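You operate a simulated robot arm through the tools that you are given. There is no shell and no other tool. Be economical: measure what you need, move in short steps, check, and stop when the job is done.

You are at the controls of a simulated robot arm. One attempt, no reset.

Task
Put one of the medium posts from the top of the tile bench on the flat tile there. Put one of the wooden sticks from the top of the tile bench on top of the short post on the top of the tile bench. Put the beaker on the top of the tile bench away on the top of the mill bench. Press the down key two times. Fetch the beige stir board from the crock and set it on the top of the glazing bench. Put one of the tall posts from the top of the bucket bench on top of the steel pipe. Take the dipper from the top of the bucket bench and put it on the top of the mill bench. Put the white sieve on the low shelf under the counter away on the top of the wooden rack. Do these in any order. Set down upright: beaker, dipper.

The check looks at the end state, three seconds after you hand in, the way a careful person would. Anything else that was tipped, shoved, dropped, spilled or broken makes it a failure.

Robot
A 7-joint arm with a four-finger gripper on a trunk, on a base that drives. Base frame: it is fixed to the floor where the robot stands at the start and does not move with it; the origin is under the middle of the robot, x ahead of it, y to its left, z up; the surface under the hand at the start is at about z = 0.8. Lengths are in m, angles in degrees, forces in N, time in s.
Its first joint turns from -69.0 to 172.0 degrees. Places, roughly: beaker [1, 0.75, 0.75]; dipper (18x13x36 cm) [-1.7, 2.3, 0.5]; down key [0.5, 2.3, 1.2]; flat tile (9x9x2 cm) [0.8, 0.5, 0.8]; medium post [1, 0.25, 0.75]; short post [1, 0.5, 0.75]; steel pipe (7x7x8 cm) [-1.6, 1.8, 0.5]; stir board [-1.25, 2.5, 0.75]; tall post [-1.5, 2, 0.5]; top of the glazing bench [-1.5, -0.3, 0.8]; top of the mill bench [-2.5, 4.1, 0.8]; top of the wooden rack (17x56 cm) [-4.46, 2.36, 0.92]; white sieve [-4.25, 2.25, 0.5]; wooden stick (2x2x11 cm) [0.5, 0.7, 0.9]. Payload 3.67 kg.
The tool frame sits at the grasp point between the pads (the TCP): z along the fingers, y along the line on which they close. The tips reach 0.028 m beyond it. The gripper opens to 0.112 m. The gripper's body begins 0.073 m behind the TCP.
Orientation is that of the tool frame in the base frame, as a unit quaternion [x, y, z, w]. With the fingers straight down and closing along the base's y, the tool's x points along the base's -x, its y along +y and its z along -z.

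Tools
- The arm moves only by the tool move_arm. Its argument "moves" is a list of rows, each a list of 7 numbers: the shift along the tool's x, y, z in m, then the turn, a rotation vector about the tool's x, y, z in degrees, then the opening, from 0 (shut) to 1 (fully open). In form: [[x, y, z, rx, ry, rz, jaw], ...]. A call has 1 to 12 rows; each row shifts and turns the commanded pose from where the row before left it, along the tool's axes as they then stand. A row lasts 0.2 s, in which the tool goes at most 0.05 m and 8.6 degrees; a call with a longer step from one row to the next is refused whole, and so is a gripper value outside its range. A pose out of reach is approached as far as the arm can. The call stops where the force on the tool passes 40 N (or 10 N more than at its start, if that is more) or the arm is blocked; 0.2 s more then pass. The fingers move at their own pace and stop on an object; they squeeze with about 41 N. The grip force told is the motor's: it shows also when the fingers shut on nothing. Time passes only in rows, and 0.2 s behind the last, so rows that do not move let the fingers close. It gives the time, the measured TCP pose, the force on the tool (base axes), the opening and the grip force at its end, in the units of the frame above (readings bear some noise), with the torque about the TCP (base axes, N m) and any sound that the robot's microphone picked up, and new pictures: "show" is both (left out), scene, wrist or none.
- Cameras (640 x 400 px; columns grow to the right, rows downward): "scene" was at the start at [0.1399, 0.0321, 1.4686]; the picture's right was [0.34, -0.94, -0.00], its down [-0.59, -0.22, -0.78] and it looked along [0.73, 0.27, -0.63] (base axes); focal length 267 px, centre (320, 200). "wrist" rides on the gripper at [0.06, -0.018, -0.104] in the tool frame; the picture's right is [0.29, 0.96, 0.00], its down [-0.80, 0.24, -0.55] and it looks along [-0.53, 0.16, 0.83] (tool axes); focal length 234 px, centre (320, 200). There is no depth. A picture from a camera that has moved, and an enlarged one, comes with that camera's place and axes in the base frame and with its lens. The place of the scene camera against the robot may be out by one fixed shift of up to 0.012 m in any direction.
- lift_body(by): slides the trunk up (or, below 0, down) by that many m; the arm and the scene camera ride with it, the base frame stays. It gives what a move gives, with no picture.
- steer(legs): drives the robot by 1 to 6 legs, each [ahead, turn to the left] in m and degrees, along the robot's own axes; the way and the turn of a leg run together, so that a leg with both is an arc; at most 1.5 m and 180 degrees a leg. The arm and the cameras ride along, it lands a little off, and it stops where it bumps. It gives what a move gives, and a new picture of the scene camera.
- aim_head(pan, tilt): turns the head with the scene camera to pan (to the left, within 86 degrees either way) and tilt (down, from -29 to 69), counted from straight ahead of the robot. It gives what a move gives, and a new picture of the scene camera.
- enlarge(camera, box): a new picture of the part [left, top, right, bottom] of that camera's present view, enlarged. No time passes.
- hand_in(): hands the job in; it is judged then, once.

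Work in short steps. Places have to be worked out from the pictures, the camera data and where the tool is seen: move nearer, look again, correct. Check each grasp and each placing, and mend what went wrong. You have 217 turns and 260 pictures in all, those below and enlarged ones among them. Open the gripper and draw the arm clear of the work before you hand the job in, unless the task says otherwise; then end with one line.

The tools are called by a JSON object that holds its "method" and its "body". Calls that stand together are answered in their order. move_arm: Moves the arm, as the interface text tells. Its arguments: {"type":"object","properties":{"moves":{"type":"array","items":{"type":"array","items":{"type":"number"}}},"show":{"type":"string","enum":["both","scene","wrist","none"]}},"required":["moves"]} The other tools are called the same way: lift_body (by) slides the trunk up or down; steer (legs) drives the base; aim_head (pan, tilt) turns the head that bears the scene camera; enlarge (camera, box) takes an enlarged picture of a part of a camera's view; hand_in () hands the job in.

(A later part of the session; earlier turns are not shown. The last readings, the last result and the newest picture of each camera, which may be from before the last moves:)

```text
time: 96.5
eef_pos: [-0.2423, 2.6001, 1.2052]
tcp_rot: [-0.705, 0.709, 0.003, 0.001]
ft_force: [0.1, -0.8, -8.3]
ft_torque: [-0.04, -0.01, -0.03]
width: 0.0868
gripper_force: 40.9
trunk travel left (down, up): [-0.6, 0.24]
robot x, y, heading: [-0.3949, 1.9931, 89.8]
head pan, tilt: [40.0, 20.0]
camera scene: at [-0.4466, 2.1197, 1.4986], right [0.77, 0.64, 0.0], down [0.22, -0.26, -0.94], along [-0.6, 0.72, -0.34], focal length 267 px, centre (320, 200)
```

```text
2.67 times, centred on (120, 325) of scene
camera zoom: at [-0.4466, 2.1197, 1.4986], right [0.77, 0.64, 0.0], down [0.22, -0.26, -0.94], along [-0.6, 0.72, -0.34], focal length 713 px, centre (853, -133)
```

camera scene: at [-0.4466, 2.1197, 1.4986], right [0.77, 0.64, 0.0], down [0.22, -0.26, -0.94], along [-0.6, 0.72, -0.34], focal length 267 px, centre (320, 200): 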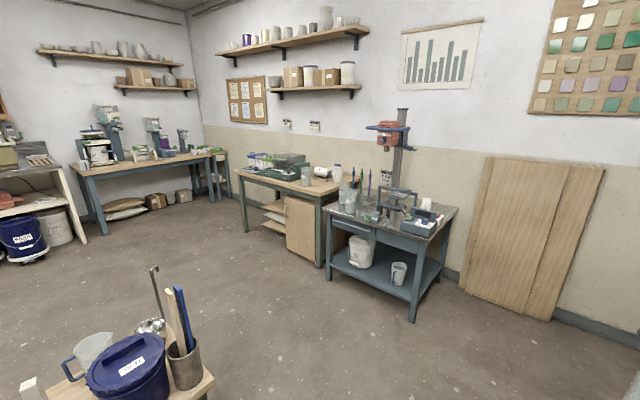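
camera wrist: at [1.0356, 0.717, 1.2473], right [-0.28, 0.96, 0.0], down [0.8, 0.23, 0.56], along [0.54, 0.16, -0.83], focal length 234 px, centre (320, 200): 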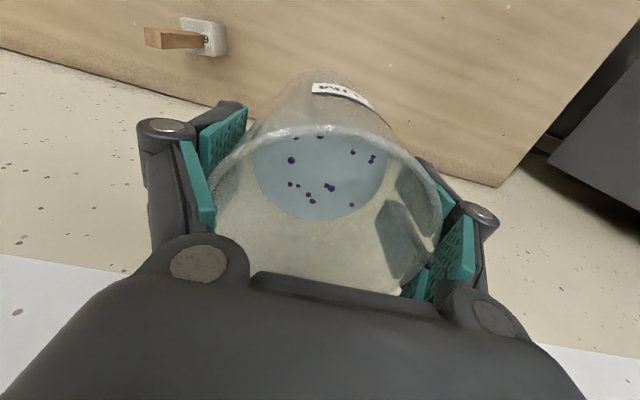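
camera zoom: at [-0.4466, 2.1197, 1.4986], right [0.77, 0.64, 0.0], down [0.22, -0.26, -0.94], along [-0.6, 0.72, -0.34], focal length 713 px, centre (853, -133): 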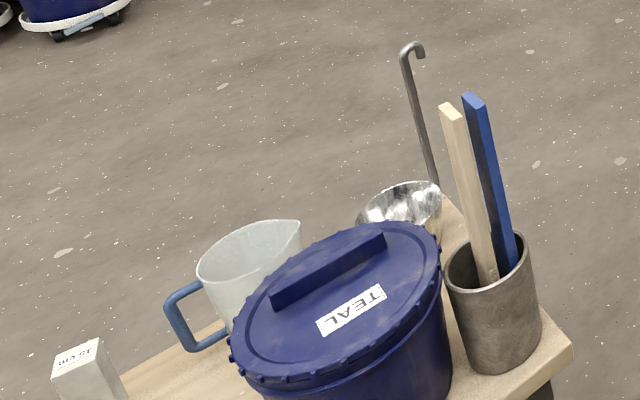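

Mill bench has room at its front-right corner around (-1.85, 3.8). Drive up to y≈2.85, turn west past the bucket bench's end, then face the mill bench.

{"method": "steer", "body": {"legs": [[0.86, 0], [0, 45], [0, 45], [0.75, 0]]}}

{"method": "steer", "body": {"legs": [[0.75, 0], [0, -45], [0, -45]]}}

{"method": "aim_head", "body": {"pan": 0, "tilt": 35}}

```text
time: 108.8
eef_pos: [-1.7453, 3.0424, 1.2062]
tcp_rot: [1.0, -0.015, -0.002, 0.002]
ft_force: [0.3, -0.4, -8.1]
ft_torque: [0.0, -0.04, -0.03]
width: 0.0867
gripper_force: 41.2
trunk travel left (down, up): [-0.6, 0.24]
robot x, y, heading: [-1.1439, 2.8669, 178.5]
head pan, tilt: [40.0, 20.0]
camera scene: at [-1.259, 2.8195, 1.4986], right [-0.62, 0.78, 0.0], down [0.27, 0.21, -0.94], along [-0.74, -0.58, -0.34], focal length 267 px, centre (320, 200)
```

scene: 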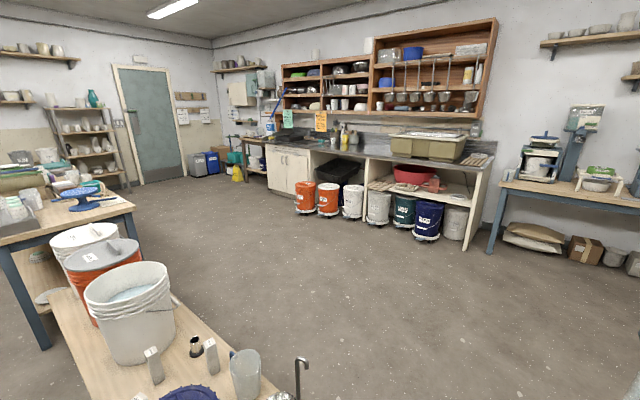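

```text
time: 117.0
eef_pos: [-1.7393, 3.4956, 1.2057]
tcp_rot: [-0.702, 0.712, 0.004, 0.001]
ft_force: [-0.1, -0.5, -7.7]
ft_torque: [-0.02, 0.04, -0.03]
width: 0.0865
gripper_force: 41.3
trunk travel left (down, up): [-0.6, 0.24]
robot x, y, heading: [-1.8995, 2.889, 89.2]
head pan, tilt: [40.0, 20.0]
camera scene: at [-1.9478, 3.018, 1.4987], right [0.78, 0.63, 0.0], down [0.22, -0.27, -0.94], along [-0.59, 0.73, -0.34], focal length 267 px, centre (320, 200)
```

scene: 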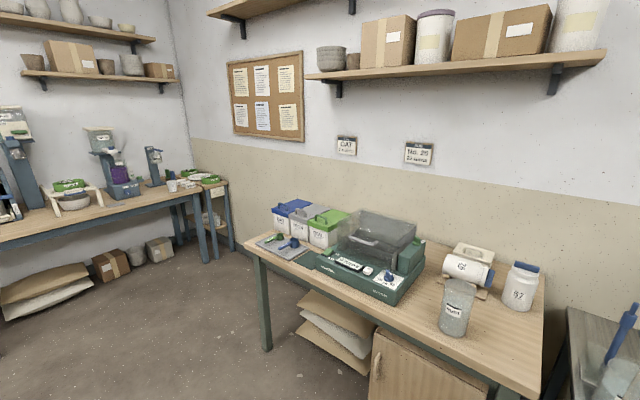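

```text
time: 118.1
eef_pos: [-1.739, 3.4964, 1.2052]
tcp_rot: [-0.701, 0.713, 0.003, 0.0]
ft_force: [0.4, -0.4, -8.4]
ft_torque: [-0.04, -0.02, -0.02]
width: 0.0868
gripper_force: 40.9
trunk travel left (down, up): [-0.6, 0.24]
robot x, y, heading: [-1.9015, 2.8925, 89.2]
head pan, tilt: [0.0, 35.0]
camera scene: at [-1.888, 3.0342, 1.4748], right [1.0, -0.01, 0.0], down [-0.01, -0.57, -0.82], along [0.01, 0.82, -0.57], focal length 267 px, centre (320, 200)
```

scene: 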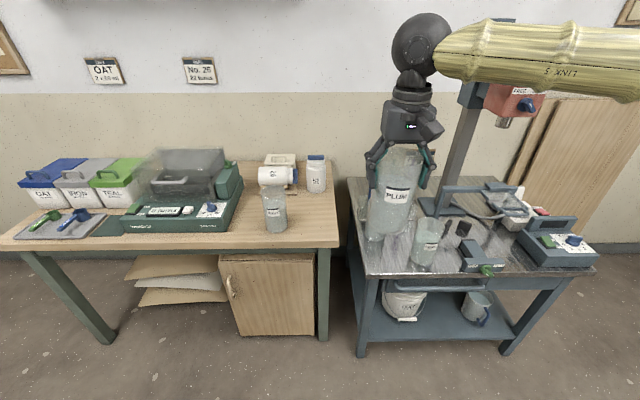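

Zoom on the mill bench top to judge the free gaps on both sides of the RUST beaker.

{"method": "enlarge", "body": {"camera": "scene", "box": [190, 140, 370, 260]}}

```text
3.33 times, centred on (280, 200) of scene
camera zoom: at [-1.888, 3.0342, 1.4748], right [1.0, -0.01, 0.0], down [-0.01, -0.57, -0.82], along [0.01, 0.82, -0.57], focal length 892 px, centre (453, 200)
```

zoom: 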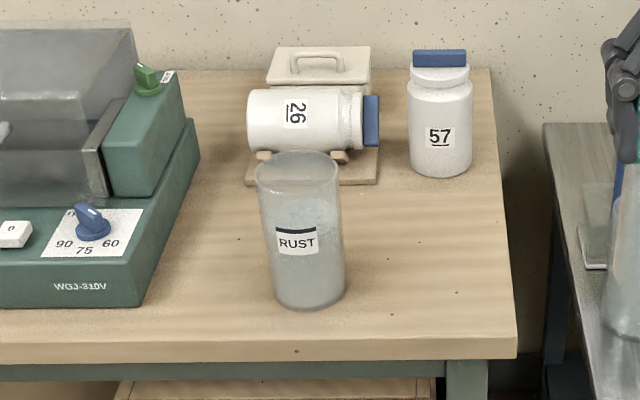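

The right-hand free area fits the beaker at back (-1.875, 3.94) leaving room for the dipper in front. Shift the beaker left first, then drive ahead 0.25 m.

{"method": "move_arm", "body": {"moves": [[0, 0.01, 0, 0, 0, 0, 0.6], [0, 0.02, 0, 0, 0, 0, 0.6], [0, 0.03, 0, 0, 0, 0, 0.6], [0, 0.03, 0, 0, 0, 0, 0.6], [0, 0.025, 0, 0, 0, 0, 0.6], [0, 0.02, 0, 0, 0, 0, 0.6], [0, 0.008, 0, 0, 0, 0, 0.6], [0, 0, 0, 0, 0, 0, 0.6]], "show": "none"}}

{"method": "steer", "body": {"legs": [[0.25, 0.8]]}}

```text
time: 119.9
eef_pos: [-1.8812, 3.4989, 1.2066]
tcp_rot: [-0.701, 0.713, 0.002, 0.001]
ft_force: [-0.9, -1.0, -8.6]
ft_torque: [-0.05, -0.01, 0.0]
width: 0.0867
gripper_force: 40.9
trunk travel left (down, up): [-0.6, 0.24]
robot x, y, heading: [-1.8972, 2.8916, 89.1]
head pan, tilt: [0.0, 35.0]
```

```text
time: 121.7
eef_pos: [-1.8882, 3.7503, 1.2035]
tcp_rot: [-0.706, 0.708, 0.003, 0.001]
ft_force: [0.2, 1.0, -9.0]
ft_torque: [-0.05, 0.05, -0.01]
width: 0.0866
gripper_force: 41.3
trunk travel left (down, up): [-0.6, 0.24]
robot x, y, heading: [-1.899, 3.1411, 90.0]
head pan, tilt: [0.0, 35.0]
camera scene: at [-1.8883, 3.2849, 1.4746], right [1.0, 0.0, 0.0], down [0.0, -0.57, -0.82], along [0.0, 0.82, -0.57], focal length 267 px, centre (320, 200)
```

scene: 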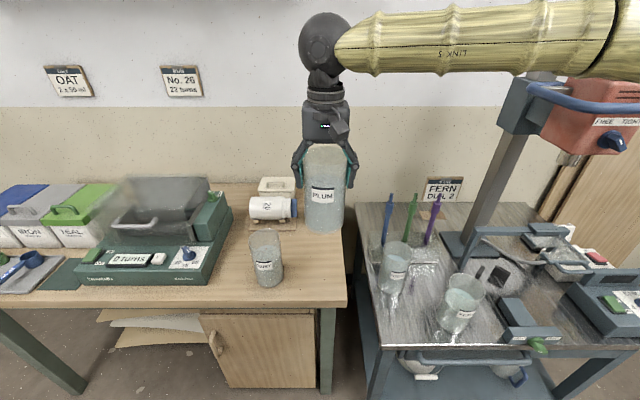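

My forearm is close to the drill press head. I back off and re-approach from 0.4 m further left so the arm comes straight in.

{"method": "steer", "body": {"legs": [[-0.27, 0], [0, 45], [0, 45], [0.4, 0], [0, -45], [0, -45]]}}

```text
time: 134.1
eef_pos: [-2.2992, 3.4601, 1.2058]
tcp_rot: [0.71, -0.704, -0.003, -0.001]
ft_force: [0.6, 0.2, -8.0]
ft_torque: [-0.03, 0.0, 0.0]
width: 0.0869
gripper_force: 41.2
trunk travel left (down, up): [-0.6, 0.24]
robot x, y, heading: [-2.3022, 2.8533, 90.6]
head pan, tilt: [0.0, 35.0]
camera scene: at [-2.2928, 2.9949, 1.4748], right [1.0, 0.01, 0.0], down [0.01, -0.57, -0.82], along [-0.01, 0.82, -0.57], focal length 267 px, centre (320, 200)
```

scene: 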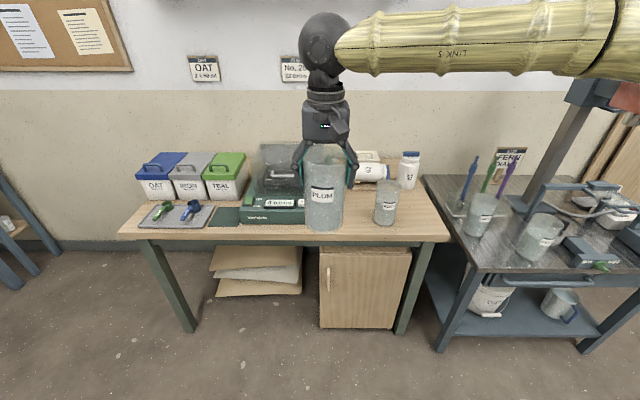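

Now swing the beaker right by 0.41 m in front of the bench, smoothly.

{"method": "move_arm", "body": {"moves": [[0, -0.012, 0, 0, 0, 0, 0.6], [0, -0.024, 0, 0, 0, 0, 0.6], [0, -0.036, 0, 0, 0, 0, 0.6], [0, -0.045, 0, 0, 0, 0, 0.6], [0, -0.048, 0, 0, 0, 0, 0.6], [0, -0.048, 0, 0, 0, 0, 0.6], [0, -0.048, 0, 0, 0, 0, 0.6], [0, -0.048, 0, 0, 0, 0, 0.6], [0, -0.045, 0, 0, 0, 0, 0.6], [0, -0.035, 0, 0, 0, 0, 0.6], [0, -0.022, 0, 0, 0, 0, 0.6], [0, -0.01, 0, 0, 0, 0, 0.6]], "show": "none"}}

{"method": "steer", "body": {"legs": [[0.3, -0.6]]}}

```text
time: 136.7
eef_pos: [-1.8758, 3.4643, 1.2033]
tcp_rot: [0.712, -0.702, -0.003, -0.001]
ft_force: [1.2, -0.4, -7.7]
ft_torque: [-0.06, -0.04, -0.02]
width: 0.0864
gripper_force: 41.4
trunk travel left (down, up): [-0.6, 0.24]
robot x, y, heading: [-2.3018, 2.8521, 90.6]
head pan, tilt: [0.0, 35.0]
```

```text
time: 138.7
eef_pos: [-1.8719, 3.7682, 1.2031]
tcp_rot: [-0.707, 0.707, 0.002, 0.0]
ft_force: [-0.8, 0.8, -8.4]
ft_torque: [-0.05, 0.01, -0.01]
width: 0.087
gripper_force: 41.0
trunk travel left (down, up): [-0.6, 0.24]
robot x, y, heading: [-2.3055, 3.1609, 90.2]
head pan, tilt: [0.0, 35.0]
camera scene: at [-2.2927, 3.3026, 1.4747], right [1.0, 0.0, 0.0], down [0.0, -0.57, -0.82], along [0.0, 0.82, -0.57], focal length 267 px, centre (320, 200)
```

scene: 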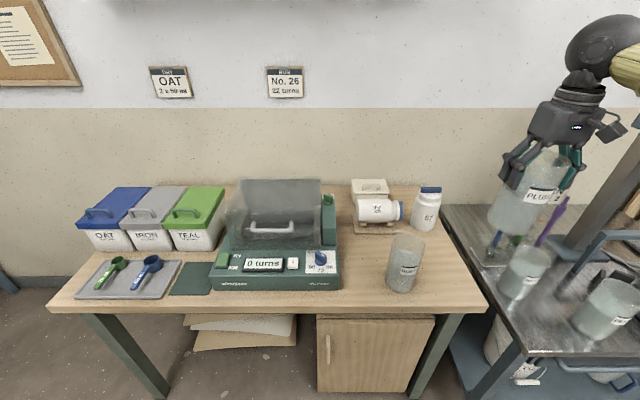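

Good approach. Extend forward 0.17 m over the target spot.

{"method": "move_arm", "body": {"moves": [[-0.012, 0, 0, 0, 0, 0, 0.6], [-0.025, 0, 0, 0, 0, 0, 0.6], [-0.035, 0, 0, 0, 0, 0, 0.6], [-0.035, 0, 0, 0, 0, 0, 0.6], [-0.033, 0, 0, 0, 0, 0, 0.6], [-0.022, 0, 0, 0, 0, 0, 0.6], [-0.01, 0, 0, 0, 0, 0, 0.6], [0, 0, 0.02, 0, 0, 0, 0.6], [0, 0, 0.03, 0, 0, 0, 0.6], [0, 0, 0.03, 0, 0, 0, 0.6], [0, 0, 0.02, 0, 0, 0, 0.6], [0, 0, 0, 0, 0, 0, 0.6]]}}

```text
time: 141.3
eef_pos: [-1.8723, 3.9365, 1.1037]
tcp_rot: [0.707, -0.707, -0.003, -0.001]
ft_force: [-0.2, -0.1, -8.0]
ft_torque: [-0.05, -0.02, -0.01]
width: 0.0866
gripper_force: 40.5
trunk travel left (down, up): [-0.6, 0.24]
robot x, y, heading: [-2.2996, 3.1568, 90.2]
head pan, tilt: [0.0, 35.0]
camera scene: at [-2.2928, 3.3014, 1.4748], right [1.0, 0.0, 0.0], down [0.0, -0.57, -0.82], along [0.0, 0.82, -0.57], focal length 267 px, centre (320, 200)
camera wrist: at [-1.8547, 3.875, 1.2077], right [-0.96, -0.29, 0.0], down [-0.24, 0.79, 0.56], along [-0.16, 0.53, -0.83], focal length 234 px, centre (320, 200)
```

scene: 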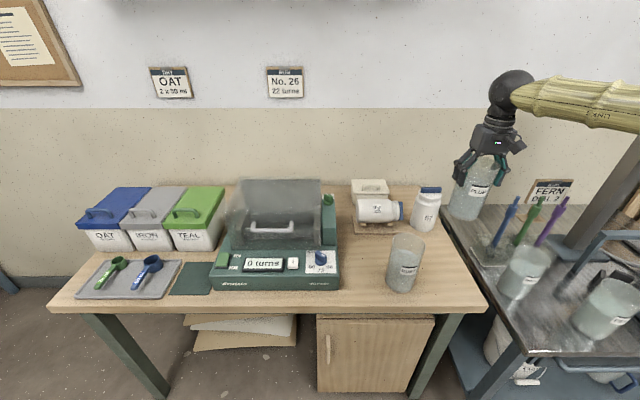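
wrist: 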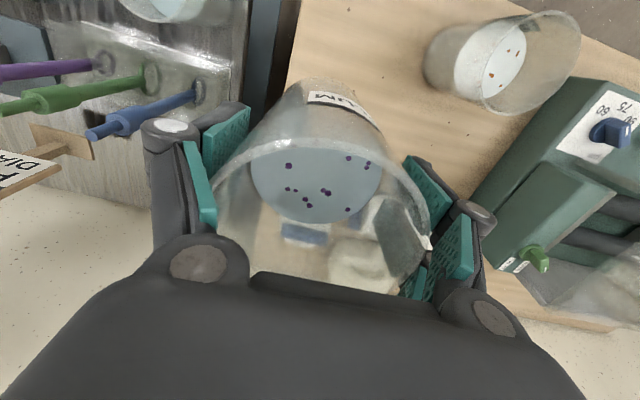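

Bench right edge is x=-1.813; shift 1.2 cm left and lower to just above the surface.

{"method": "move_arm", "body": {"moves": [[0, 0.006, 0.015, 0, 0, 0, 0.6], [0, 0.006, 0.025, 0, 0, 0, 0.6], [0, 0, 0.03, 0, 0, 0, 0.6], [0, 0, 0.03, 0, 0, 0, 0.6], [0, 0, 0.03, 0, 0, 0, 0.6], [0, 0, 0.02, 0, 0, 0, 0.6], [0, 0, 0.015, 0, 0, 0, 0.6], [0, 0, 0.003, 0, 0, 0, 0.6], [0, 0, 0, 0, 0, 0, 0.6]], "show": "scene"}}

```text
time: 143.3
eef_pos: [-1.8852, 3.9401, 0.9362]
tcp_rot: [-0.706, 0.708, 0.003, 0.0]
ft_force: [0.1, 0.1, -8.0]
ft_torque: [-0.04, 0.01, 0.0]
width: 0.0865
gripper_force: 41.1
trunk travel left (down, up): [-0.6, 0.24]
robot x, y, heading: [-2.3035, 3.1586, 90.1]
head pan, tilt: [0.0, 35.0]
camera scene: at [-2.2925, 3.3018, 1.4747], right [1.0, 0.0, 0.0], down [0.0, -0.57, -0.82], along [0.0, 0.82, -0.57], focal length 267 px, centre (320, 200)
```

scene: 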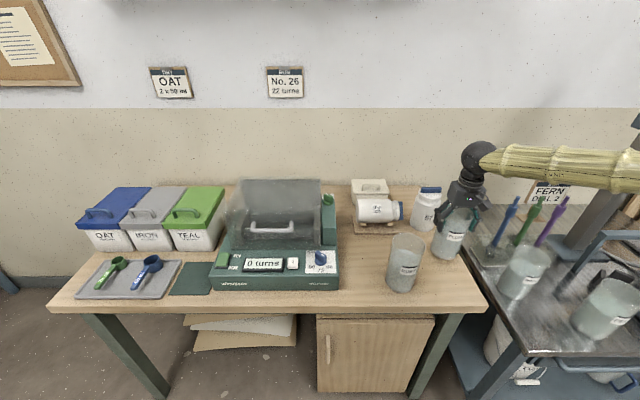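

Creep down until contact.

{"method": "move_arm", "body": {"moves": [[0, 0, 0.003, 0, 0, 0, 0.6], [0, 0, 0.003, 0, 0, 0, 0.6], [0, 0, 0.002, 0, 0, 0, 0.6], [0, 0, 0, 0, 0, 0, 0.6]], "show": "none"}}

```text
time: 144.3
eef_pos: [-1.8849, 3.9405, 0.9271]
tcp_rot: [-0.707, 0.707, 0.003, 0.001]
ft_force: [-0.1, 0.8, -7.7]
ft_torque: [-0.03, 0.01, 0.03]
width: 0.0865
gripper_force: 40.9
trunk travel left (down, up): [-0.6, 0.24]
robot x, y, heading: [-2.3016, 3.1602, 90.2]
head pan, tilt: [0.0, 35.0]
```

{"method": "move_arm", "body": {"moves": [[0, 0, 0.002, 0, 0, 0, 0.6], [0, 0, 0.002, 0, 0, 0, 0.6], [0, 0, 0, 0, 0, 0, 0.6]], "show": "none"}}

```text
time: 145.1
eef_pos: [-1.8851, 3.9402, 0.9248]
tcp_rot: [-0.707, 0.707, 0.003, 0.001]
ft_force: [0.0, -0.4, -8.6]
ft_torque: [-0.05, -0.01, -0.01]
width: 0.0863
gripper_force: 41.1
trunk travel left (down, up): [-0.6, 0.24]
robot x, y, heading: [-2.3058, 3.1576, 90.2]
head pan, tilt: [0.0, 35.0]
```

{"method": "move_arm", "body": {"moves": [[0, 0, 0.002, 0, 0, 0, 0.6], [0, 0, 0.002, 0, 0, 0, 0.6], [0, 0, 0, 0, 0, 0, 0.6]], "show": "none"}}

{"method": "enlarge", "body": {"camera": "scene", "box": [370, 140, 520, 290]}}

```text
time: 145.9
eef_pos: [-1.8855, 3.9394, 0.9196]
tcp_rot: [-0.707, 0.707, 0.003, 0.001]
ft_force: [0.3, -0.2, -7.4]
ft_torque: [0.0, 0.05, -0.03]
width: 0.0865
gripper_force: 41.1
trunk travel left (down, up): [-0.6, 0.24]
robot x, y, heading: [-2.2996, 3.1616, 90.0]
head pan, tilt: [0.0, 35.0]
```

```text
2.67 times, centred on (445, 215) of scene
camera zoom: at [-2.2926, 3.3017, 1.4748], right [1.0, 0.0, 0.0], down [0.0, -0.57, -0.82], along [0.0, 0.82, -0.57], focal length 713 px, centre (-13, 160)
```

zoom: 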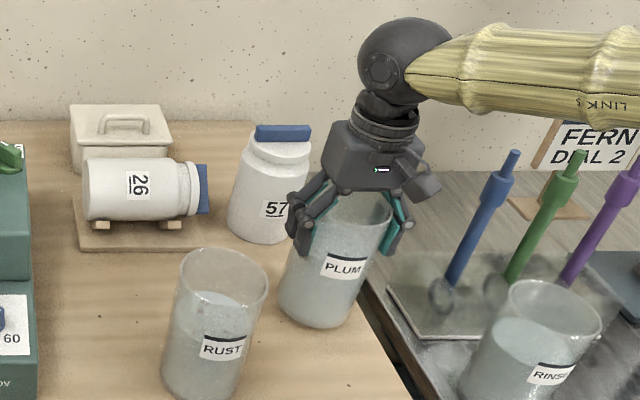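

Still not touching; continue creeping.

{"method": "move_arm", "body": {"moves": [[0, 0, 0.003, 0, 0, 0, 0.6], [0, 0, 0.003, 0, 0, 0, 0.6], [0, 0, 0, 0, 0, 0, 0.6]], "show": "none"}}

```text
time: 146.7
eef_pos: [-1.8845, 3.9407, 0.9142]
tcp_rot: [-0.707, 0.707, 0.003, 0.002]
ft_force: [-0.7, -0.1, -8.1]
ft_torque: [-0.04, -0.01, -0.01]
width: 0.0862
gripper_force: 40.5
trunk travel left (down, up): [-0.6, 0.24]
robot x, y, heading: [-2.3043, 3.1598, 90.0]
head pan, tilt: [0.0, 35.0]
```

{"method": "move_arm", "body": {"moves": [[0, 0, 0.003, 0, 0, 0, 0.6], [0, 0, 0.003, 0, 0, 0, 0.6], [0, 0, 0, 0, 0, 0, 0.6]], "show": "none"}}

```text
time: 147.5
eef_pos: [-1.8841, 3.9389, 0.9078]
tcp_rot: [0.707, -0.707, -0.003, 0.0]
ft_force: [-1.0, -0.5, -8.0]
ft_torque: [-0.05, -0.01, 0.03]
width: 0.0866
gripper_force: 41.1
trunk travel left (down, up): [-0.6, 0.24]
robot x, y, heading: [-2.3029, 3.1592, 90.1]
head pan, tilt: [0.0, 35.0]
```

{"method": "move_arm", "body": {"moves": [[0, 0, 0.002, 0, 0, 0, 0.6], [0, 0, 0.002, 0, 0, 0, 0.6], [0, 0, 0.002, 0, 0, 0, 0.6], [0, 0, 0.002, 0, 0, 0, 0.6], [0, 0, 0, 0, 0, 0, 0.6]], "show": "wrist"}}

{"method": "enlarge", "body": {"camera": "scene", "box": [370, 140, 520, 290]}}

```text
time: 148.7
eef_pos: [-1.886, 3.9393, 0.9067]
tcp_rot: [0.708, -0.706, -0.003, -0.002]
ft_force: [2.1, 11.3, 35.1]
ft_torque: [0.29, 0.42, -0.04]
width: 0.0862
gripper_force: 41.5
trunk travel left (down, up): [-0.6, 0.24]
robot x, y, heading: [-2.3063, 3.1578, 90.3]
head pan, tilt: [0.0, 35.0]
camera wrist: at [-1.8686, 3.8775, 1.0094], right [-0.96, -0.29, 0.0], down [-0.24, 0.79, 0.56], along [-0.16, 0.54, -0.83], focal length 234 px, centre (320, 200)
```

wrist: 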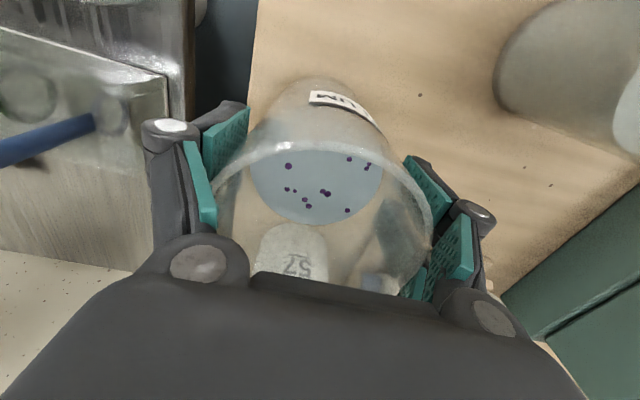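

```text
2.67 times, centred on (445, 215) of scene
camera zoom: at [-2.2949, 3.2988, 1.4754], right [1.0, 0.0, 0.0], down [0.0, -0.57, -0.82], along [0.0, 0.82, -0.57], focal length 713 px, centre (-13, 160)
```

zoom: 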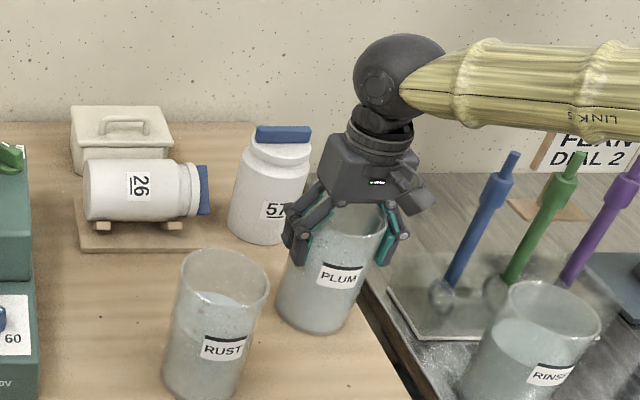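

Contact (surface ≈0.78). Relieve pressure, then release slowly.

{"method": "move_arm", "body": {"moves": [[0, 0, -0.003, 0, 0, 0, 0.6], [0, 0, -0.001, 0, 0, 0, 0.6], [0, 0, 0, 0, 0, 0, 0.6]], "show": "none"}}

```text
time: 149.5
eef_pos: [-1.8866, 3.9386, 0.9044]
tcp_rot: [0.707, -0.707, -0.002, -0.002]
ft_force: [-4.2, 7.7, 16.5]
ft_torque: [1.14, 0.25, 0.21]
width: 0.0865
gripper_force: 41.3
trunk travel left (down, up): [-0.6, 0.24]
robot x, y, heading: [-2.3014, 3.1576, 90.1]
head pan, tilt: [0.0, 35.0]
```

{"method": "move_arm", "body": {"moves": [[0, 0, -0.002, 0, 0, 0, 0.6], [0, 0, 0, 0, 0, 0, 0.6], [0, 0, 0, 0, 0, 0, 0.8], [0, 0, 0, 0, 0, 0, 0.9], [0, 0, 0, 0, 0, 0, 1], [0, 0, 0, 0, 0, 0, 1]], "show": "wrist"}}

```text
time: 150.9
eef_pos: [-1.8848, 3.9387, 0.9061]
tcp_rot: [0.707, -0.707, -0.003, -0.001]
ft_force: [0.4, 0.4, 0.7]
ft_torque: [0.01, 0.0, 0.0]
width: 0.1118
gripper_force: 0.1
trunk travel left (down, up): [-0.6, 0.24]
robot x, y, heading: [-2.3028, 3.1626, 90.2]
head pan, tilt: [0.0, 35.0]
camera wrist: at [-1.8674, 3.8774, 1.0113], right [-0.96, -0.29, 0.0], down [-0.24, 0.79, 0.56], along [-0.16, 0.54, -0.83], focal length 234 px, centre (320, 200)
```

wrist: 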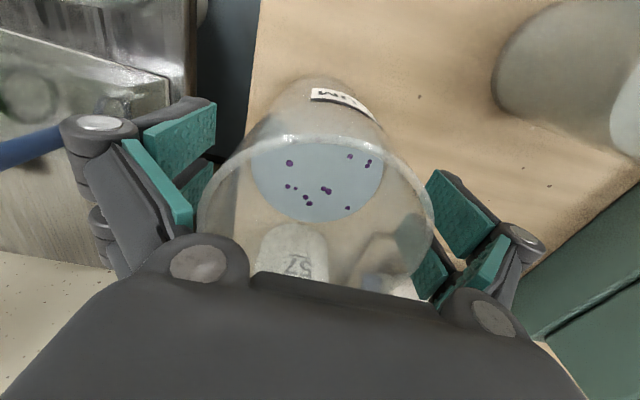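

Released with both fingers clear. Lift straight up slowly, then retract.

{"method": "move_arm", "body": {"moves": [[0, 0, -0.01, 0, 0, 0, 1], [0, 0, -0.03, 0, 0, 0, 1], [0, 0, -0.04, 0, 0, 0, 1], [0, 0, -0.05, 0, 0, 0, 1], [0, 0, -0.05, 0, 0, 0, 1], [0, 0, -0.05, 0, 0, 0, 1], [0, 0, -0.05, 0, 0, 0, 1], [0.05, 0, 0, 0, 0, 0, 1], [0.05, 0, 0, 0, 0, 0, 1], [0.05, 0, 0, 0, 0, 0, 1], [0.05, 0, 0, 0, 0, 0, 1], [0, 0, 0, 0, 0, 0, 1]], "show": "scene"}}

```text
time: 153.5
eef_pos: [-1.8851, 3.7374, 1.1875]
tcp_rot: [-0.707, 0.707, 0.002, 0.001]
ft_force: [-0.1, 0.0, -0.4]
ft_torque: [0.02, -0.02, 0.0]
width: 0.1119
gripper_force: 0.1
trunk travel left (down, up): [-0.6, 0.24]
robot x, y, heading: [-2.3018, 3.159, 90.1]
head pan, tilt: [0.0, 35.0]
camera scene: at [-2.2939, 3.3015, 1.4748], right [1.0, 0.0, 0.0], down [0.0, -0.57, -0.82], along [0.0, 0.82, -0.57], focal length 267 px, centre (320, 200)
```

scene: 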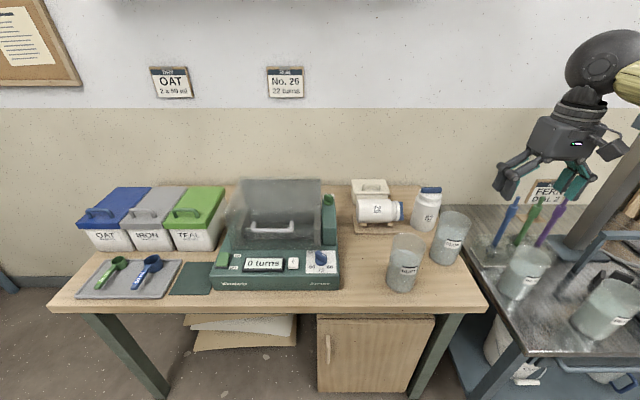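

Beaker stands well on the mill bench. Next the bucket bench: back up and turn to face it from its west side.

{"method": "steer", "body": {"legs": [[-0.84, 0], [0, -90]]}}

{"method": "aim_head", "body": {"pan": 0, "tilt": 45}}

```text
time: 161.8
eef_pos: [-1.7094, 1.9084, 1.1873]
tcp_rot: [-0.007, 1.0, 0.002, 0.003]
ft_force: [0.0, -0.5, 0.0]
ft_torque: [0.01, -0.04, 0.04]
width: 0.1118
gripper_force: 0.0
trunk travel left (down, up): [-0.6, 0.24]
robot x, y, heading: [-2.2915, 2.3155, 0.9]
head pan, tilt: [0.0, 35.0]
camera scene: at [-2.1462, 2.3217, 1.4749], right [0.02, -1.0, 0.0], down [-0.57, -0.01, -0.82], along [0.82, 0.02, -0.57], focal length 267 px, centre (320, 200)
```

scene: 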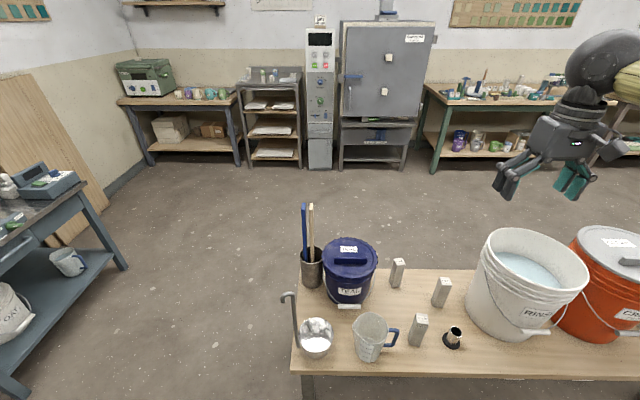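

```text
time: 162.6
eef_pos: [-1.7086, 1.9089, 1.1873]
tcp_rot: [-0.007, 1.0, 0.002, 0.003]
ft_force: [-0.3, 0.2, 0.3]
ft_torque: [0.0, 0.0, -0.01]
width: 0.112
gripper_force: 0.1
trunk travel left (down, up): [-0.6, 0.24]
robot x, y, heading: [-2.2929, 2.3171, 1.2]
head pan, tilt: [0.0, 45.0]
camera scene: at [-2.1526, 2.3219, 1.4601], right [0.02, -1.0, 0.0], down [-0.71, -0.01, -0.71], along [0.71, 0.01, -0.71], focal length 267 px, centre (320, 200)
```

scene: 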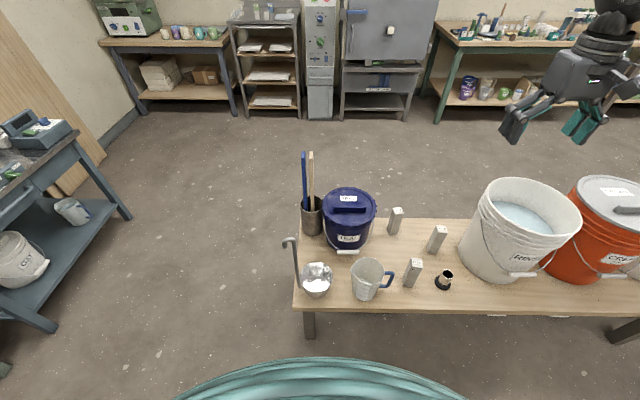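

Clear view of the bucket bench; the kiln controller column stands straight east. Enlarge both.

{"method": "enlarge", "body": {"camera": "scene", "box": [270, 140, 480, 320]}}

```text
2.22 times, centred on (375, 230) of scene
camera zoom: at [-2.1526, 2.3219, 1.4601], right [0.02, -1.0, 0.0], down [-0.71, -0.01, -0.71], along [0.71, 0.01, -0.71], focal length 594 px, centre (198, 133)
```

zoom: 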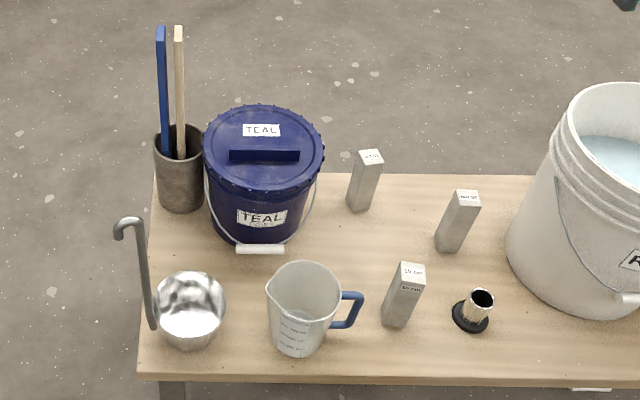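

Dipper handle is vertical near (-1.67, 2.41), hook pointing north at z≈0.82; bench top z≈0.46. I move the hand back-left, then lower the trunk 0.3 m.

{"method": "move_arm", "body": {"moves": [[0.02, 0.044, 0, 0, 0, 0, 1], [0.02, 0.044, 0, 0, 0, 0, 1], [0.02, 0.044, 0, 0, 0, 0, 1], [0.02, 0.044, 0, 0, 0, 0, 0.7], [0.02, 0.044, 0, 0, 0, 0, 0.6], [0.02, 0.044, 0, 0, 0, 0, 0.5], [0.02, 0.044, 0, 0, 0, 0, 0.5], [0.02, 0.044, 0, 0, 0, 0, 0.5], [0.02, 0.044, 0, 0, 0, 0, 0.5], [0.02, 0.044, 0, 0, 0, 0, 0.5], [0.02, 0.044, 0, 0, 0, 0, 0.5], [0, 0, 0, 0, 0, 0, 0.5]], "show": "none"}}

{"method": "lift_body", "body": {"by": -0.3}}

```text
time: 165.2
eef_pos: [-1.9385, 2.3883, 1.1875]
tcp_rot: [-0.008, 1.0, 0.002, 0.003]
ft_force: [0.2, -0.2, -1.4]
ft_torque: [0.04, 0.0, -0.02]
width: 0.0559
gripper_force: 0.1
trunk travel left (down, up): [-0.6, 0.24]
robot x, y, heading: [-2.2932, 2.3173, 1.2]
head pan, tilt: [0.0, 45.0]
```

```text
time: 168.2
eef_pos: [-1.9385, 2.3895, 0.889]
tcp_rot: [-0.007, 1.0, 0.001, 0.003]
ft_force: [-0.9, -0.7, 0.1]
ft_torque: [-0.03, 0.03, 0.0]
width: 0.056
gripper_force: 0.1
trunk travel left (down, up): [-0.3, 0.54]
robot x, y, heading: [-2.2913, 2.3211, 1.0]
head pan, tilt: [0.0, 45.0]
```

Now move forward a little and tilt the tool ~60° so it points mostly east toward the handle.

{"method": "move_arm", "body": {"moves": [[-0.045, 0, 0, 0, 0, 0, 0.5], [-0.045, 0, 0, 0, 0, 0, 0.5], [-0.045, 0, 0, 0, 0, 0, 0.5], [0, 0, 0, 0, -8.5, 0, 0.5], [0, 0, 0, 0, -8.5, 0, 0.5], [0, 0, 0, 0, -8.5, 0, 0.5], [0, 0, 0, 0, -8.5, 0, 0.5], [0, 0, 0, 0, -8.5, 0, 0.5], [0, 0, 0, 0, -8.5, 0, 0.5], [0, 0, 0, 0, -8.5, 0, 0.5], [0, 0, 0, 0, 0, 0, 0.5]]}}

```text
time: 170.6
eef_pos: [-1.8027, 2.3912, 0.888]
tcp_rot: [-0.007, 0.866, 0.006, 0.499]
ft_force: [-1.6, 0.1, -0.6]
ft_torque: [-0.03, -0.01, -0.02]
width: 0.0561
gripper_force: 0.0
trunk travel left (down, up): [-0.3, 0.54]
robot x, y, heading: [-2.2916, 2.3206, 1.0]
head pan, tilt: [0.0, 45.0]
camera scene: at [-2.153, 2.3228, 1.16], right [0.02, -1.0, 0.0], down [-0.71, -0.01, -0.71], along [0.71, 0.01, -0.71], focal length 267 px, centre (320, 200)
camera wrist: at [-1.9235, 2.3711, 0.8899], right [-0.16, 0.96, -0.25], down [-0.08, 0.24, 0.97], along [0.98, 0.18, 0.04], focal length 234 px, centre (320, 200)
```

scene: 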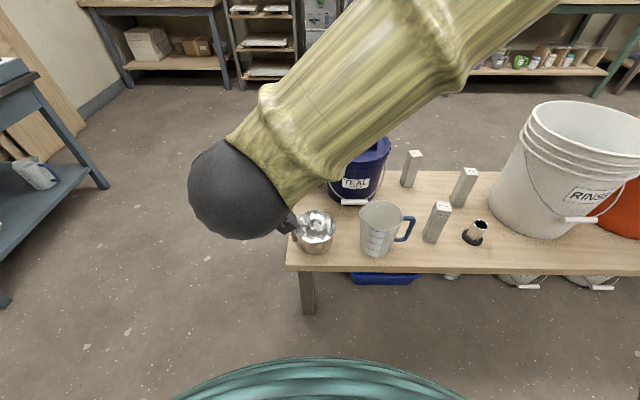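
wrist: 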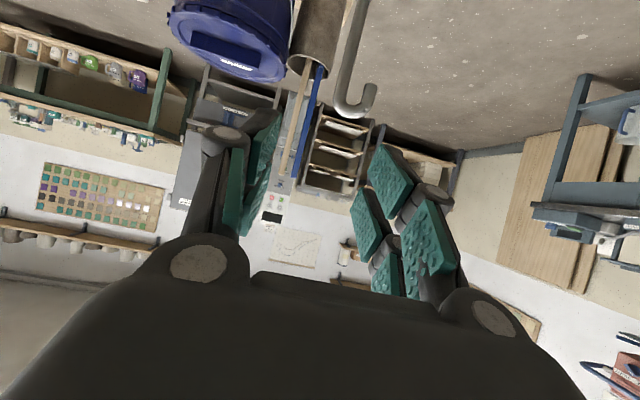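

Handle is at about (-1.665, 2.412). Lower to z≈0.71 and align y, then look before advancing.

{"method": "move_arm", "body": {"moves": [[0.039, 0.006, 0.0225, 0, 0, 0, 0.5], [0.039, 0.006, 0.0225, 0, 0, 0, 0.5], [0.039, 0.005, 0.0225, 0, 0, 0, 0.5], [0.039, 0.004, 0.0225, 0, 0, 0, 0.5], [0, 0, 0, 0, 0, 0, 0.5]], "show": "wrist"}}

```text
time: 171.8
eef_pos: [-1.8029, 2.414, 0.7073]
tcp_rot: [-0.006, 0.867, 0.006, 0.498]
ft_force: [0.5, -0.4, -0.4]
ft_torque: [0.02, -0.04, -0.03]
width: 0.0556
gripper_force: 0.0
trunk travel left (down, up): [-0.3, 0.54]
robot x, y, heading: [-2.2917, 2.3181, 0.7]
head pan, tilt: [0.0, 45.0]
camera wrist: at [-1.9248, 2.3934, 0.7086], right [-0.16, 0.96, -0.25], down [-0.08, 0.24, 0.97], along [0.98, 0.18, 0.04], focal length 234 px, centre (320, 200)
```

wrist: 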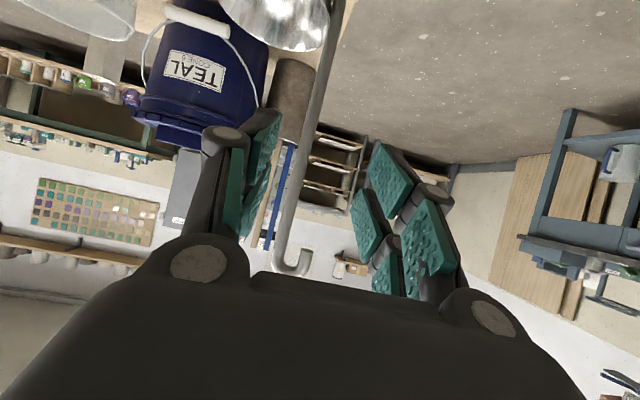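

Handle lines up with the grasp line (y≈2.416). Advance in x by 0.11 and check.

{"method": "move_arm", "body": {"moves": [[-0.02, 0.001, 0.0346, 0, 0, 0, 0.5], [-0.02, 0.001, 0.0346, 0, 0, 0, 0.5], [-0.015, 0, 0.026, 0, 0, 0, 0.5], [0, 0, 0, 0, 0, 0, 0.5]], "show": "wrist"}}

```text
time: 172.8
eef_pos: [-1.6921, 2.4177, 0.7075]
tcp_rot: [-0.007, 0.867, 0.005, 0.499]
ft_force: [-0.3, 0.5, 0.8]
ft_torque: [-0.03, -0.02, 0.02]
width: 0.0559
gripper_force: 0.0
trunk travel left (down, up): [-0.3, 0.54]
robot x, y, heading: [-2.2936, 2.3167, 1.1]
head pan, tilt: [0.0, 45.0]
camera wrist: at [-1.8129, 2.3965, 0.7088], right [-0.16, 0.96, -0.25], down [-0.08, 0.24, 0.97], along [0.98, 0.18, 0.04], focal length 234 px, centre (320, 200)
```

wrist: 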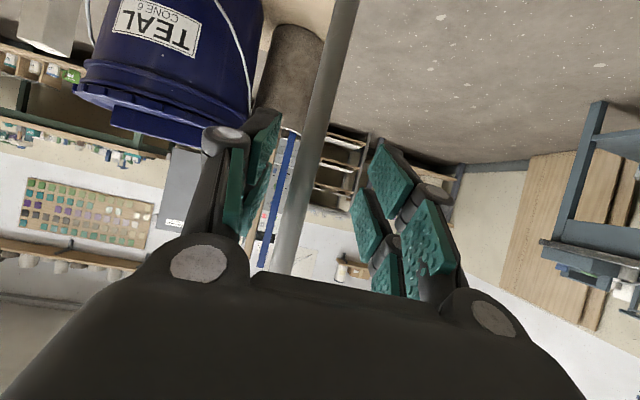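

Handle is between the fingers, slightly to the right side. Advance 2.5 cm more, shift 5 mm, and close.

{"method": "move_arm", "body": {"moves": [[-0.0125, -0.005, 0.0217, 0, 0, 0, 0.5], [0, 0, 0, 0, 0, 0, 0.3], [0, 0, 0, 0, 0, 0, 0.2], [0, 0, 0, 0, 0, 0, 0.1], [0, 0, 0, 0, 0, 0, 0], [0, 0, 0, 0, 0, 0, 0]], "show": "wrist"}}

```text
time: 174.2
eef_pos: [-1.6666, 2.4119, 0.7094]
tcp_rot: [-0.006, 0.867, 0.004, 0.498]
ft_force: [0.3, -1.5, 2.8]
ft_torque: [-0.4, -0.03, 0.05]
width: 0.012
gripper_force: 41.1
trunk travel left (down, up): [-0.3, 0.54]
robot x, y, heading: [-2.2945, 2.3178, 0.9]
head pan, tilt: [0.0, 45.0]
camera wrist: at [-1.7879, 2.3912, 0.7103], right [-0.16, 0.96, -0.25], down [-0.08, 0.24, 0.97], along [0.98, 0.18, 0.04], focal length 234 px, centre (320, 200)
```

wrist: 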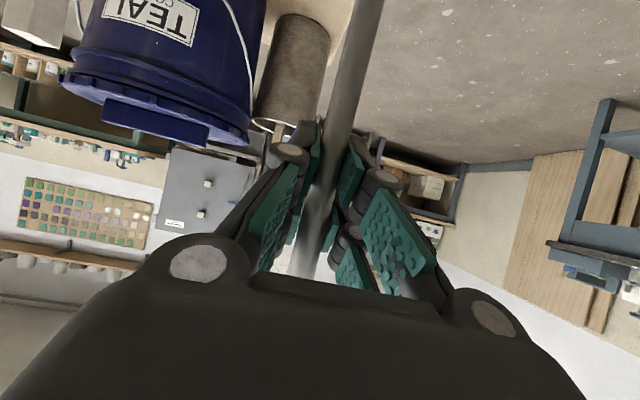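

Handle gripped (1.2 cm). Lift straight up and check whether the dipper hangs steady.

{"method": "move_arm", "body": {"moves": [[-0.0087, 0, -0.005, 0, 0, 0, 0], [-0.017, 0, -0.01, 0, 0, 0, 0], [-0.026, 0, -0.015, 0, 0, 0, 0], [-0.026, 0, -0.015, 0, 0, 0, 0], [-0.026, 0, -0.015, 0, 0, 0, 0], [-0.026, 0, -0.015, 0, 0, 0, 0], [-0.026, 0, -0.015, 0, 0, 0, 0], [-0.026, 0, -0.015, 0, 0, 0, 0], [-0.026, 0, -0.015, 0, 0, 0, 0], [-0.017, 0, -0.01, 0, 0, 0, 0], [-0.0087, 0, -0.005, 0, 0, 0, 0], [0, 0, 0, 0, 0, 0, 0]], "show": "scene"}}

```text
time: 176.8
eef_pos: [-1.6678, 2.4121, 0.9794]
tcp_rot: [-0.006, 0.867, 0.005, 0.499]
ft_force: [0.0, 0.1, -2.0]
ft_torque: [0.14, 0.05, -0.03]
width: 0.0123
gripper_force: 41.1
trunk travel left (down, up): [-0.3, 0.54]
robot x, y, heading: [-2.2916, 2.3184, 1.0]
head pan, tilt: [0.0, 45.0]
camera scene: at [-2.1527, 2.3227, 1.16], right [0.02, -1.0, 0.0], down [-0.71, -0.01, -0.71], along [0.71, 0.01, -0.71], focal length 267 px, centre (320, 200)
```

scene: 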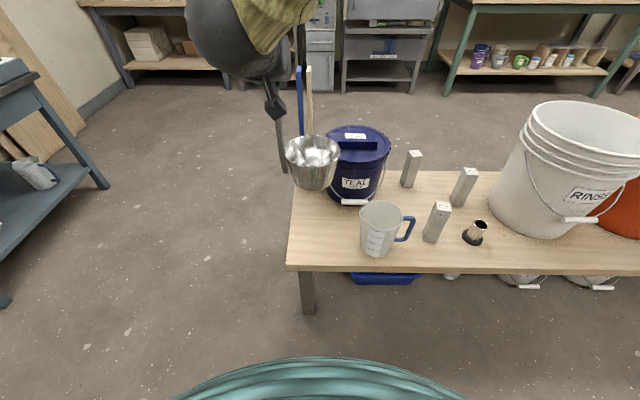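

Dipper hangs upright (0.2 kg). Raise the trunk back, turn to the mill bench.

{"method": "lift_body", "body": {"by": 0.3}}

{"method": "steer", "body": {"legs": [[0, 89], [0.5, 0]]}}

{"method": "aim_head", "body": {"pan": 0, "tilt": 35}}

```text
time: 179.8
eef_pos: [-1.6678, 2.4123, 1.2784]
tcp_rot: [-0.006, 0.867, 0.005, 0.499]
ft_force: [0.0, -0.8, -1.9]
ft_torque: [0.11, 0.06, 0.02]
width: 0.0121
gripper_force: 41.0
trunk travel left (down, up): [-0.6, 0.24]
robot x, y, heading: [-2.2917, 2.3164, 1.0]
head pan, tilt: [0.0, 45.0]
```

```text
time: 186.5
eef_pos: [-2.3959, 3.4384, 1.2795]
tcp_rot: [0.617, -0.609, -0.356, -0.349]
ft_force: [1.0, 0.9, -2.5]
ft_torque: [-0.04, 0.13, 0.0]
width: 0.0123
gripper_force: 41.3
trunk travel left (down, up): [-0.6, 0.24]
robot x, y, heading: [-2.3033, 2.8108, 90.9]
head pan, tilt: [0.0, 45.0]
camera scene: at [-2.2956, 2.9473, 1.4599], right [1.0, 0.02, 0.0], down [0.01, -0.71, -0.71], along [-0.01, 0.71, -0.71], focal length 267 px, centre (320, 200)
```

scene: 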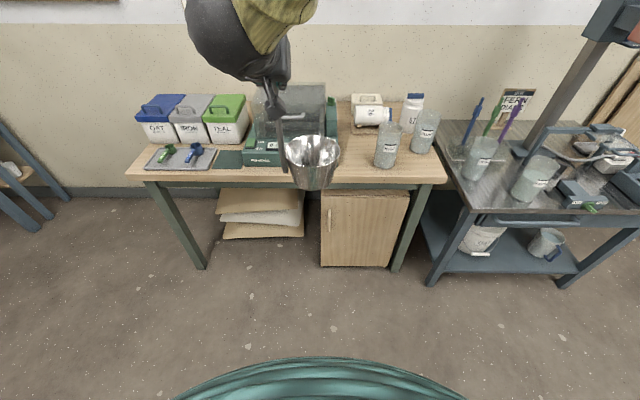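

```text
time: 187.2
eef_pos: [-2.3954, 3.4371, 1.2781]
tcp_rot: [0.617, -0.609, -0.356, -0.349]
ft_force: [-0.1, -0.3, -2.7]
ft_torque: [-0.07, 0.13, 0.01]
width: 0.0122
gripper_force: 40.5
trunk travel left (down, up): [-0.6, 0.24]
robot x, y, heading: [-2.3009, 2.8125, 90.6]
head pan, tilt: [0.0, 35.0]
camera scene: at [-2.2956, 2.9529, 1.4748], right [1.0, 0.02, 0.0], down [0.01, -0.57, -0.82], along [-0.01, 0.82, -0.57], focal length 267 px, centre (320, 200)
```

scene: 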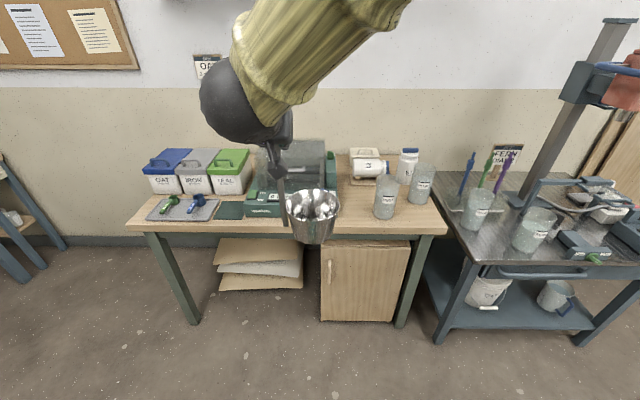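

Shift the dipper right 0.43 m in front of the bench, then drive in.

{"method": "move_arm", "body": {"moves": [[0, -0.015, 0, 0, 0, 0, 0], [0, -0.03, 0, 0, 0, 0, 0], [0, -0.042, 0, 0, 0, 0, 0], [0, -0.045, 0, 0, 0, 0, 0], [0, -0.045, 0, 0, 0, 0, 0], [0, -0.045, 0, 0, 0, 0, 0], [0, -0.045, 0, 0, 0, 0, 0], [0, -0.045, 0, 0, 0, 0, 0], [0, -0.045, 0, 0, 0, 0, 0], [0, -0.04, 0, 0, 0, 0, 0], [0, -0.025, 0, 0, 0, 0, 0], [0, -0.012, 0, 0, 0, 0, 0]], "show": "none"}}

{"method": "steer", "body": {"legs": [[0.32, -0.6]]}}

```text
time: 189.8
eef_pos: [-1.9613, 3.4427, 1.2777]
tcp_rot: [0.616, -0.61, -0.355, -0.349]
ft_force: [0.7, 0.7, -2.4]
ft_torque: [-0.05, 0.14, -0.01]
width: 0.0125
gripper_force: 41.1
trunk travel left (down, up): [-0.6, 0.24]
robot x, y, heading: [-2.3034, 2.8085, 91.0]
head pan, tilt: [0.0, 35.0]
```

```text
time: 192.0
eef_pos: [-1.9614, 3.7713, 1.2757]
tcp_rot: [0.615, -0.611, -0.354, -0.35]
ft_force: [0.1, 1.1, -1.8]
ft_torque: [0.0, 0.16, 0.0]
width: 0.0123
gripper_force: 41.3
trunk travel left (down, up): [-0.6, 0.24]
robot x, y, heading: [-2.3076, 3.1393, 90.4]
head pan, tilt: [0.0, 35.0]
camera scene: at [-2.2978, 3.2835, 1.4747], right [1.0, 0.01, 0.0], down [0.0, -0.57, -0.82], along [-0.01, 0.82, -0.57], focal length 267 px, centre (320, 200)
```

scene: 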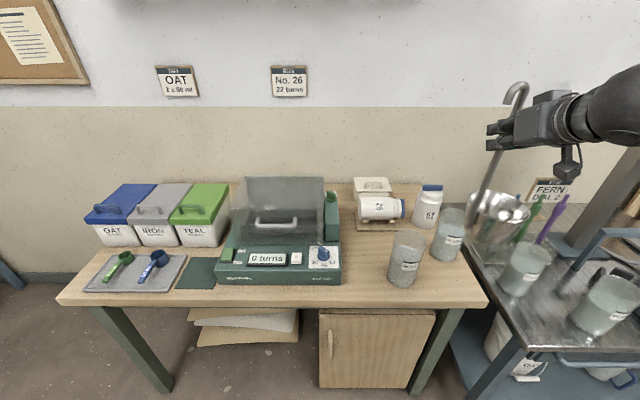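

Zoom to check whether the handle is truly vertical.

{"method": "enlarge", "body": {"camera": "scene", "box": [440, 70, 580, 270]}}

```text
2.00 times, centred on (510, 170) of scene
camera zoom: at [-2.2978, 3.2835, 1.4747], right [1.0, 0.01, 0.0], down [0.0, -0.57, -0.82], along [-0.01, 0.82, -0.57], focal length 535 px, centre (-60, 260)
```

zoom: 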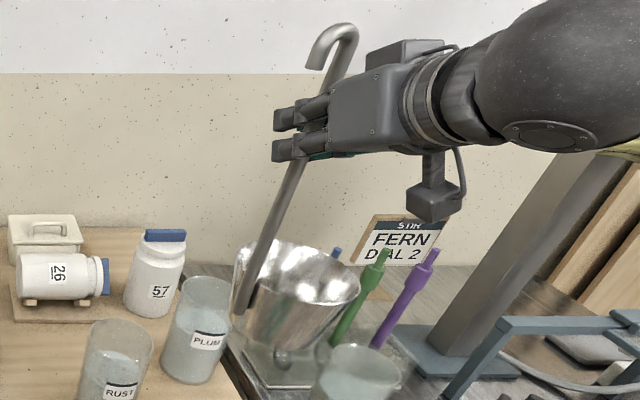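

Handle is vertical within a degree. Advance to y≈3.812 and lower most of the way.

{"method": "move_arm", "body": {"moves": [[-0.0205, 0, 0.0355, 0, 0, 0, 0], [0.017, 0, 0.01, 0, 0, 0, 0], [0.026, 0, 0.015, 0, 0, 0, 0], [0.026, 0, 0.015, 0, 0, 0, 0], [0.026, 0, 0.015, 0, 0, 0, 0], [0.026, 0, 0.015, 0, 0, 0, 0], [0.026, 0, 0.015, 0, 0, 0, 0], [0.017, 0, 0.01, 0, 0, 0, 0], [0.009, 0, 0.005, 0, 0, 0, 0], [0, 0, 0, 0, 0, 0, 0]], "show": "none"}}

{"method": "enlarge", "body": {"camera": "scene", "box": [380, 130, 540, 310]}}

```text
time: 194.2
eef_pos: [-1.9611, 3.8101, 1.0776]
tcp_rot: [0.614, -0.612, -0.354, -0.351]
ft_force: [-0.3, 0.5, -0.5]
ft_torque: [-0.01, 0.13, 0.03]
width: 0.0125
gripper_force: 40.5
trunk travel left (down, up): [-0.6, 0.24]
robot x, y, heading: [-2.3038, 3.1429, 90.4]
head pan, tilt: [0.0, 35.0]
```

```text
2.22 times, centred on (460, 220) of scene
camera zoom: at [-2.2978, 3.2821, 1.4748], right [1.0, 0.01, 0.0], down [0.0, -0.57, -0.82], along [-0.01, 0.82, -0.57], focal length 594 px, centre (9, 156)
```

zoom: 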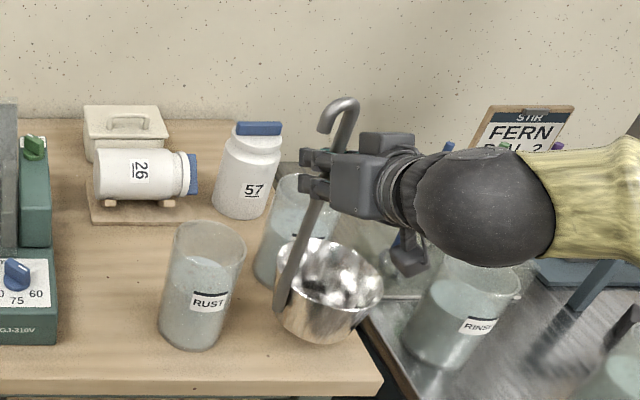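

Bowl is over the bench with clearance to both beakers. Lower 3.5 cm more and creep.

{"method": "move_arm", "body": {"moves": [[0.0135, 0, 0.0136, 0, 0, 0, 0], [0.013, 0, 0.0075, 0, 0, 0, 0], [0.0087, 0, 0.005, 0, 0, 0, 0], [0, 0, 0, 0, 0, 0, 0]], "show": "none"}}

{"method": "enlarge", "body": {"camera": "scene", "box": [380, 130, 540, 310]}}

```text
time: 195.2
eef_pos: [-1.9632, 3.8148, 1.0374]
tcp_rot: [0.614, -0.61, -0.356, -0.353]
ft_force: [-3.0, 2.9, 27.7]
ft_torque: [0.09, -0.37, -0.03]
width: 0.0129
gripper_force: 41.0
trunk travel left (down, up): [-0.6, 0.24]
robot x, y, heading: [-2.3084, 3.1423, 90.3]
head pan, tilt: [0.0, 35.0]
```

```text
2.22 times, centred on (460, 220) of scene
camera zoom: at [-2.2994, 3.2802, 1.4754], right [1.0, 0.01, 0.0], down [0.01, -0.57, -0.82], along [-0.01, 0.82, -0.57], focal length 594 px, centre (9, 156)
```

zoom: 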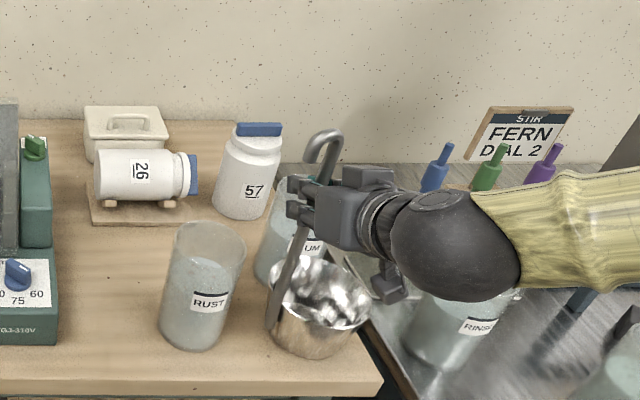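

Contact. Relieve ~4 mm then recheck force.

{"method": "move_arm", "body": {"moves": [[-0.0026, 0, -0.0015, 0, 0, 0, 0], [0, 0, 0, 0, 0, 0, 0]], "show": "none"}}

```text
time: 195.8
eef_pos: [-1.9612, 3.8142, 1.0371]
tcp_rot: [0.614, -0.612, -0.354, -0.351]
ft_force: [-2.0, 2.3, 10.4]
ft_torque: [0.29, -0.16, 0.06]
width: 0.0124
gripper_force: 41.0
trunk travel left (down, up): [-0.6, 0.24]
robot x, y, heading: [-2.3061, 3.1427, 90.5]
head pan, tilt: [0.0, 35.0]
```

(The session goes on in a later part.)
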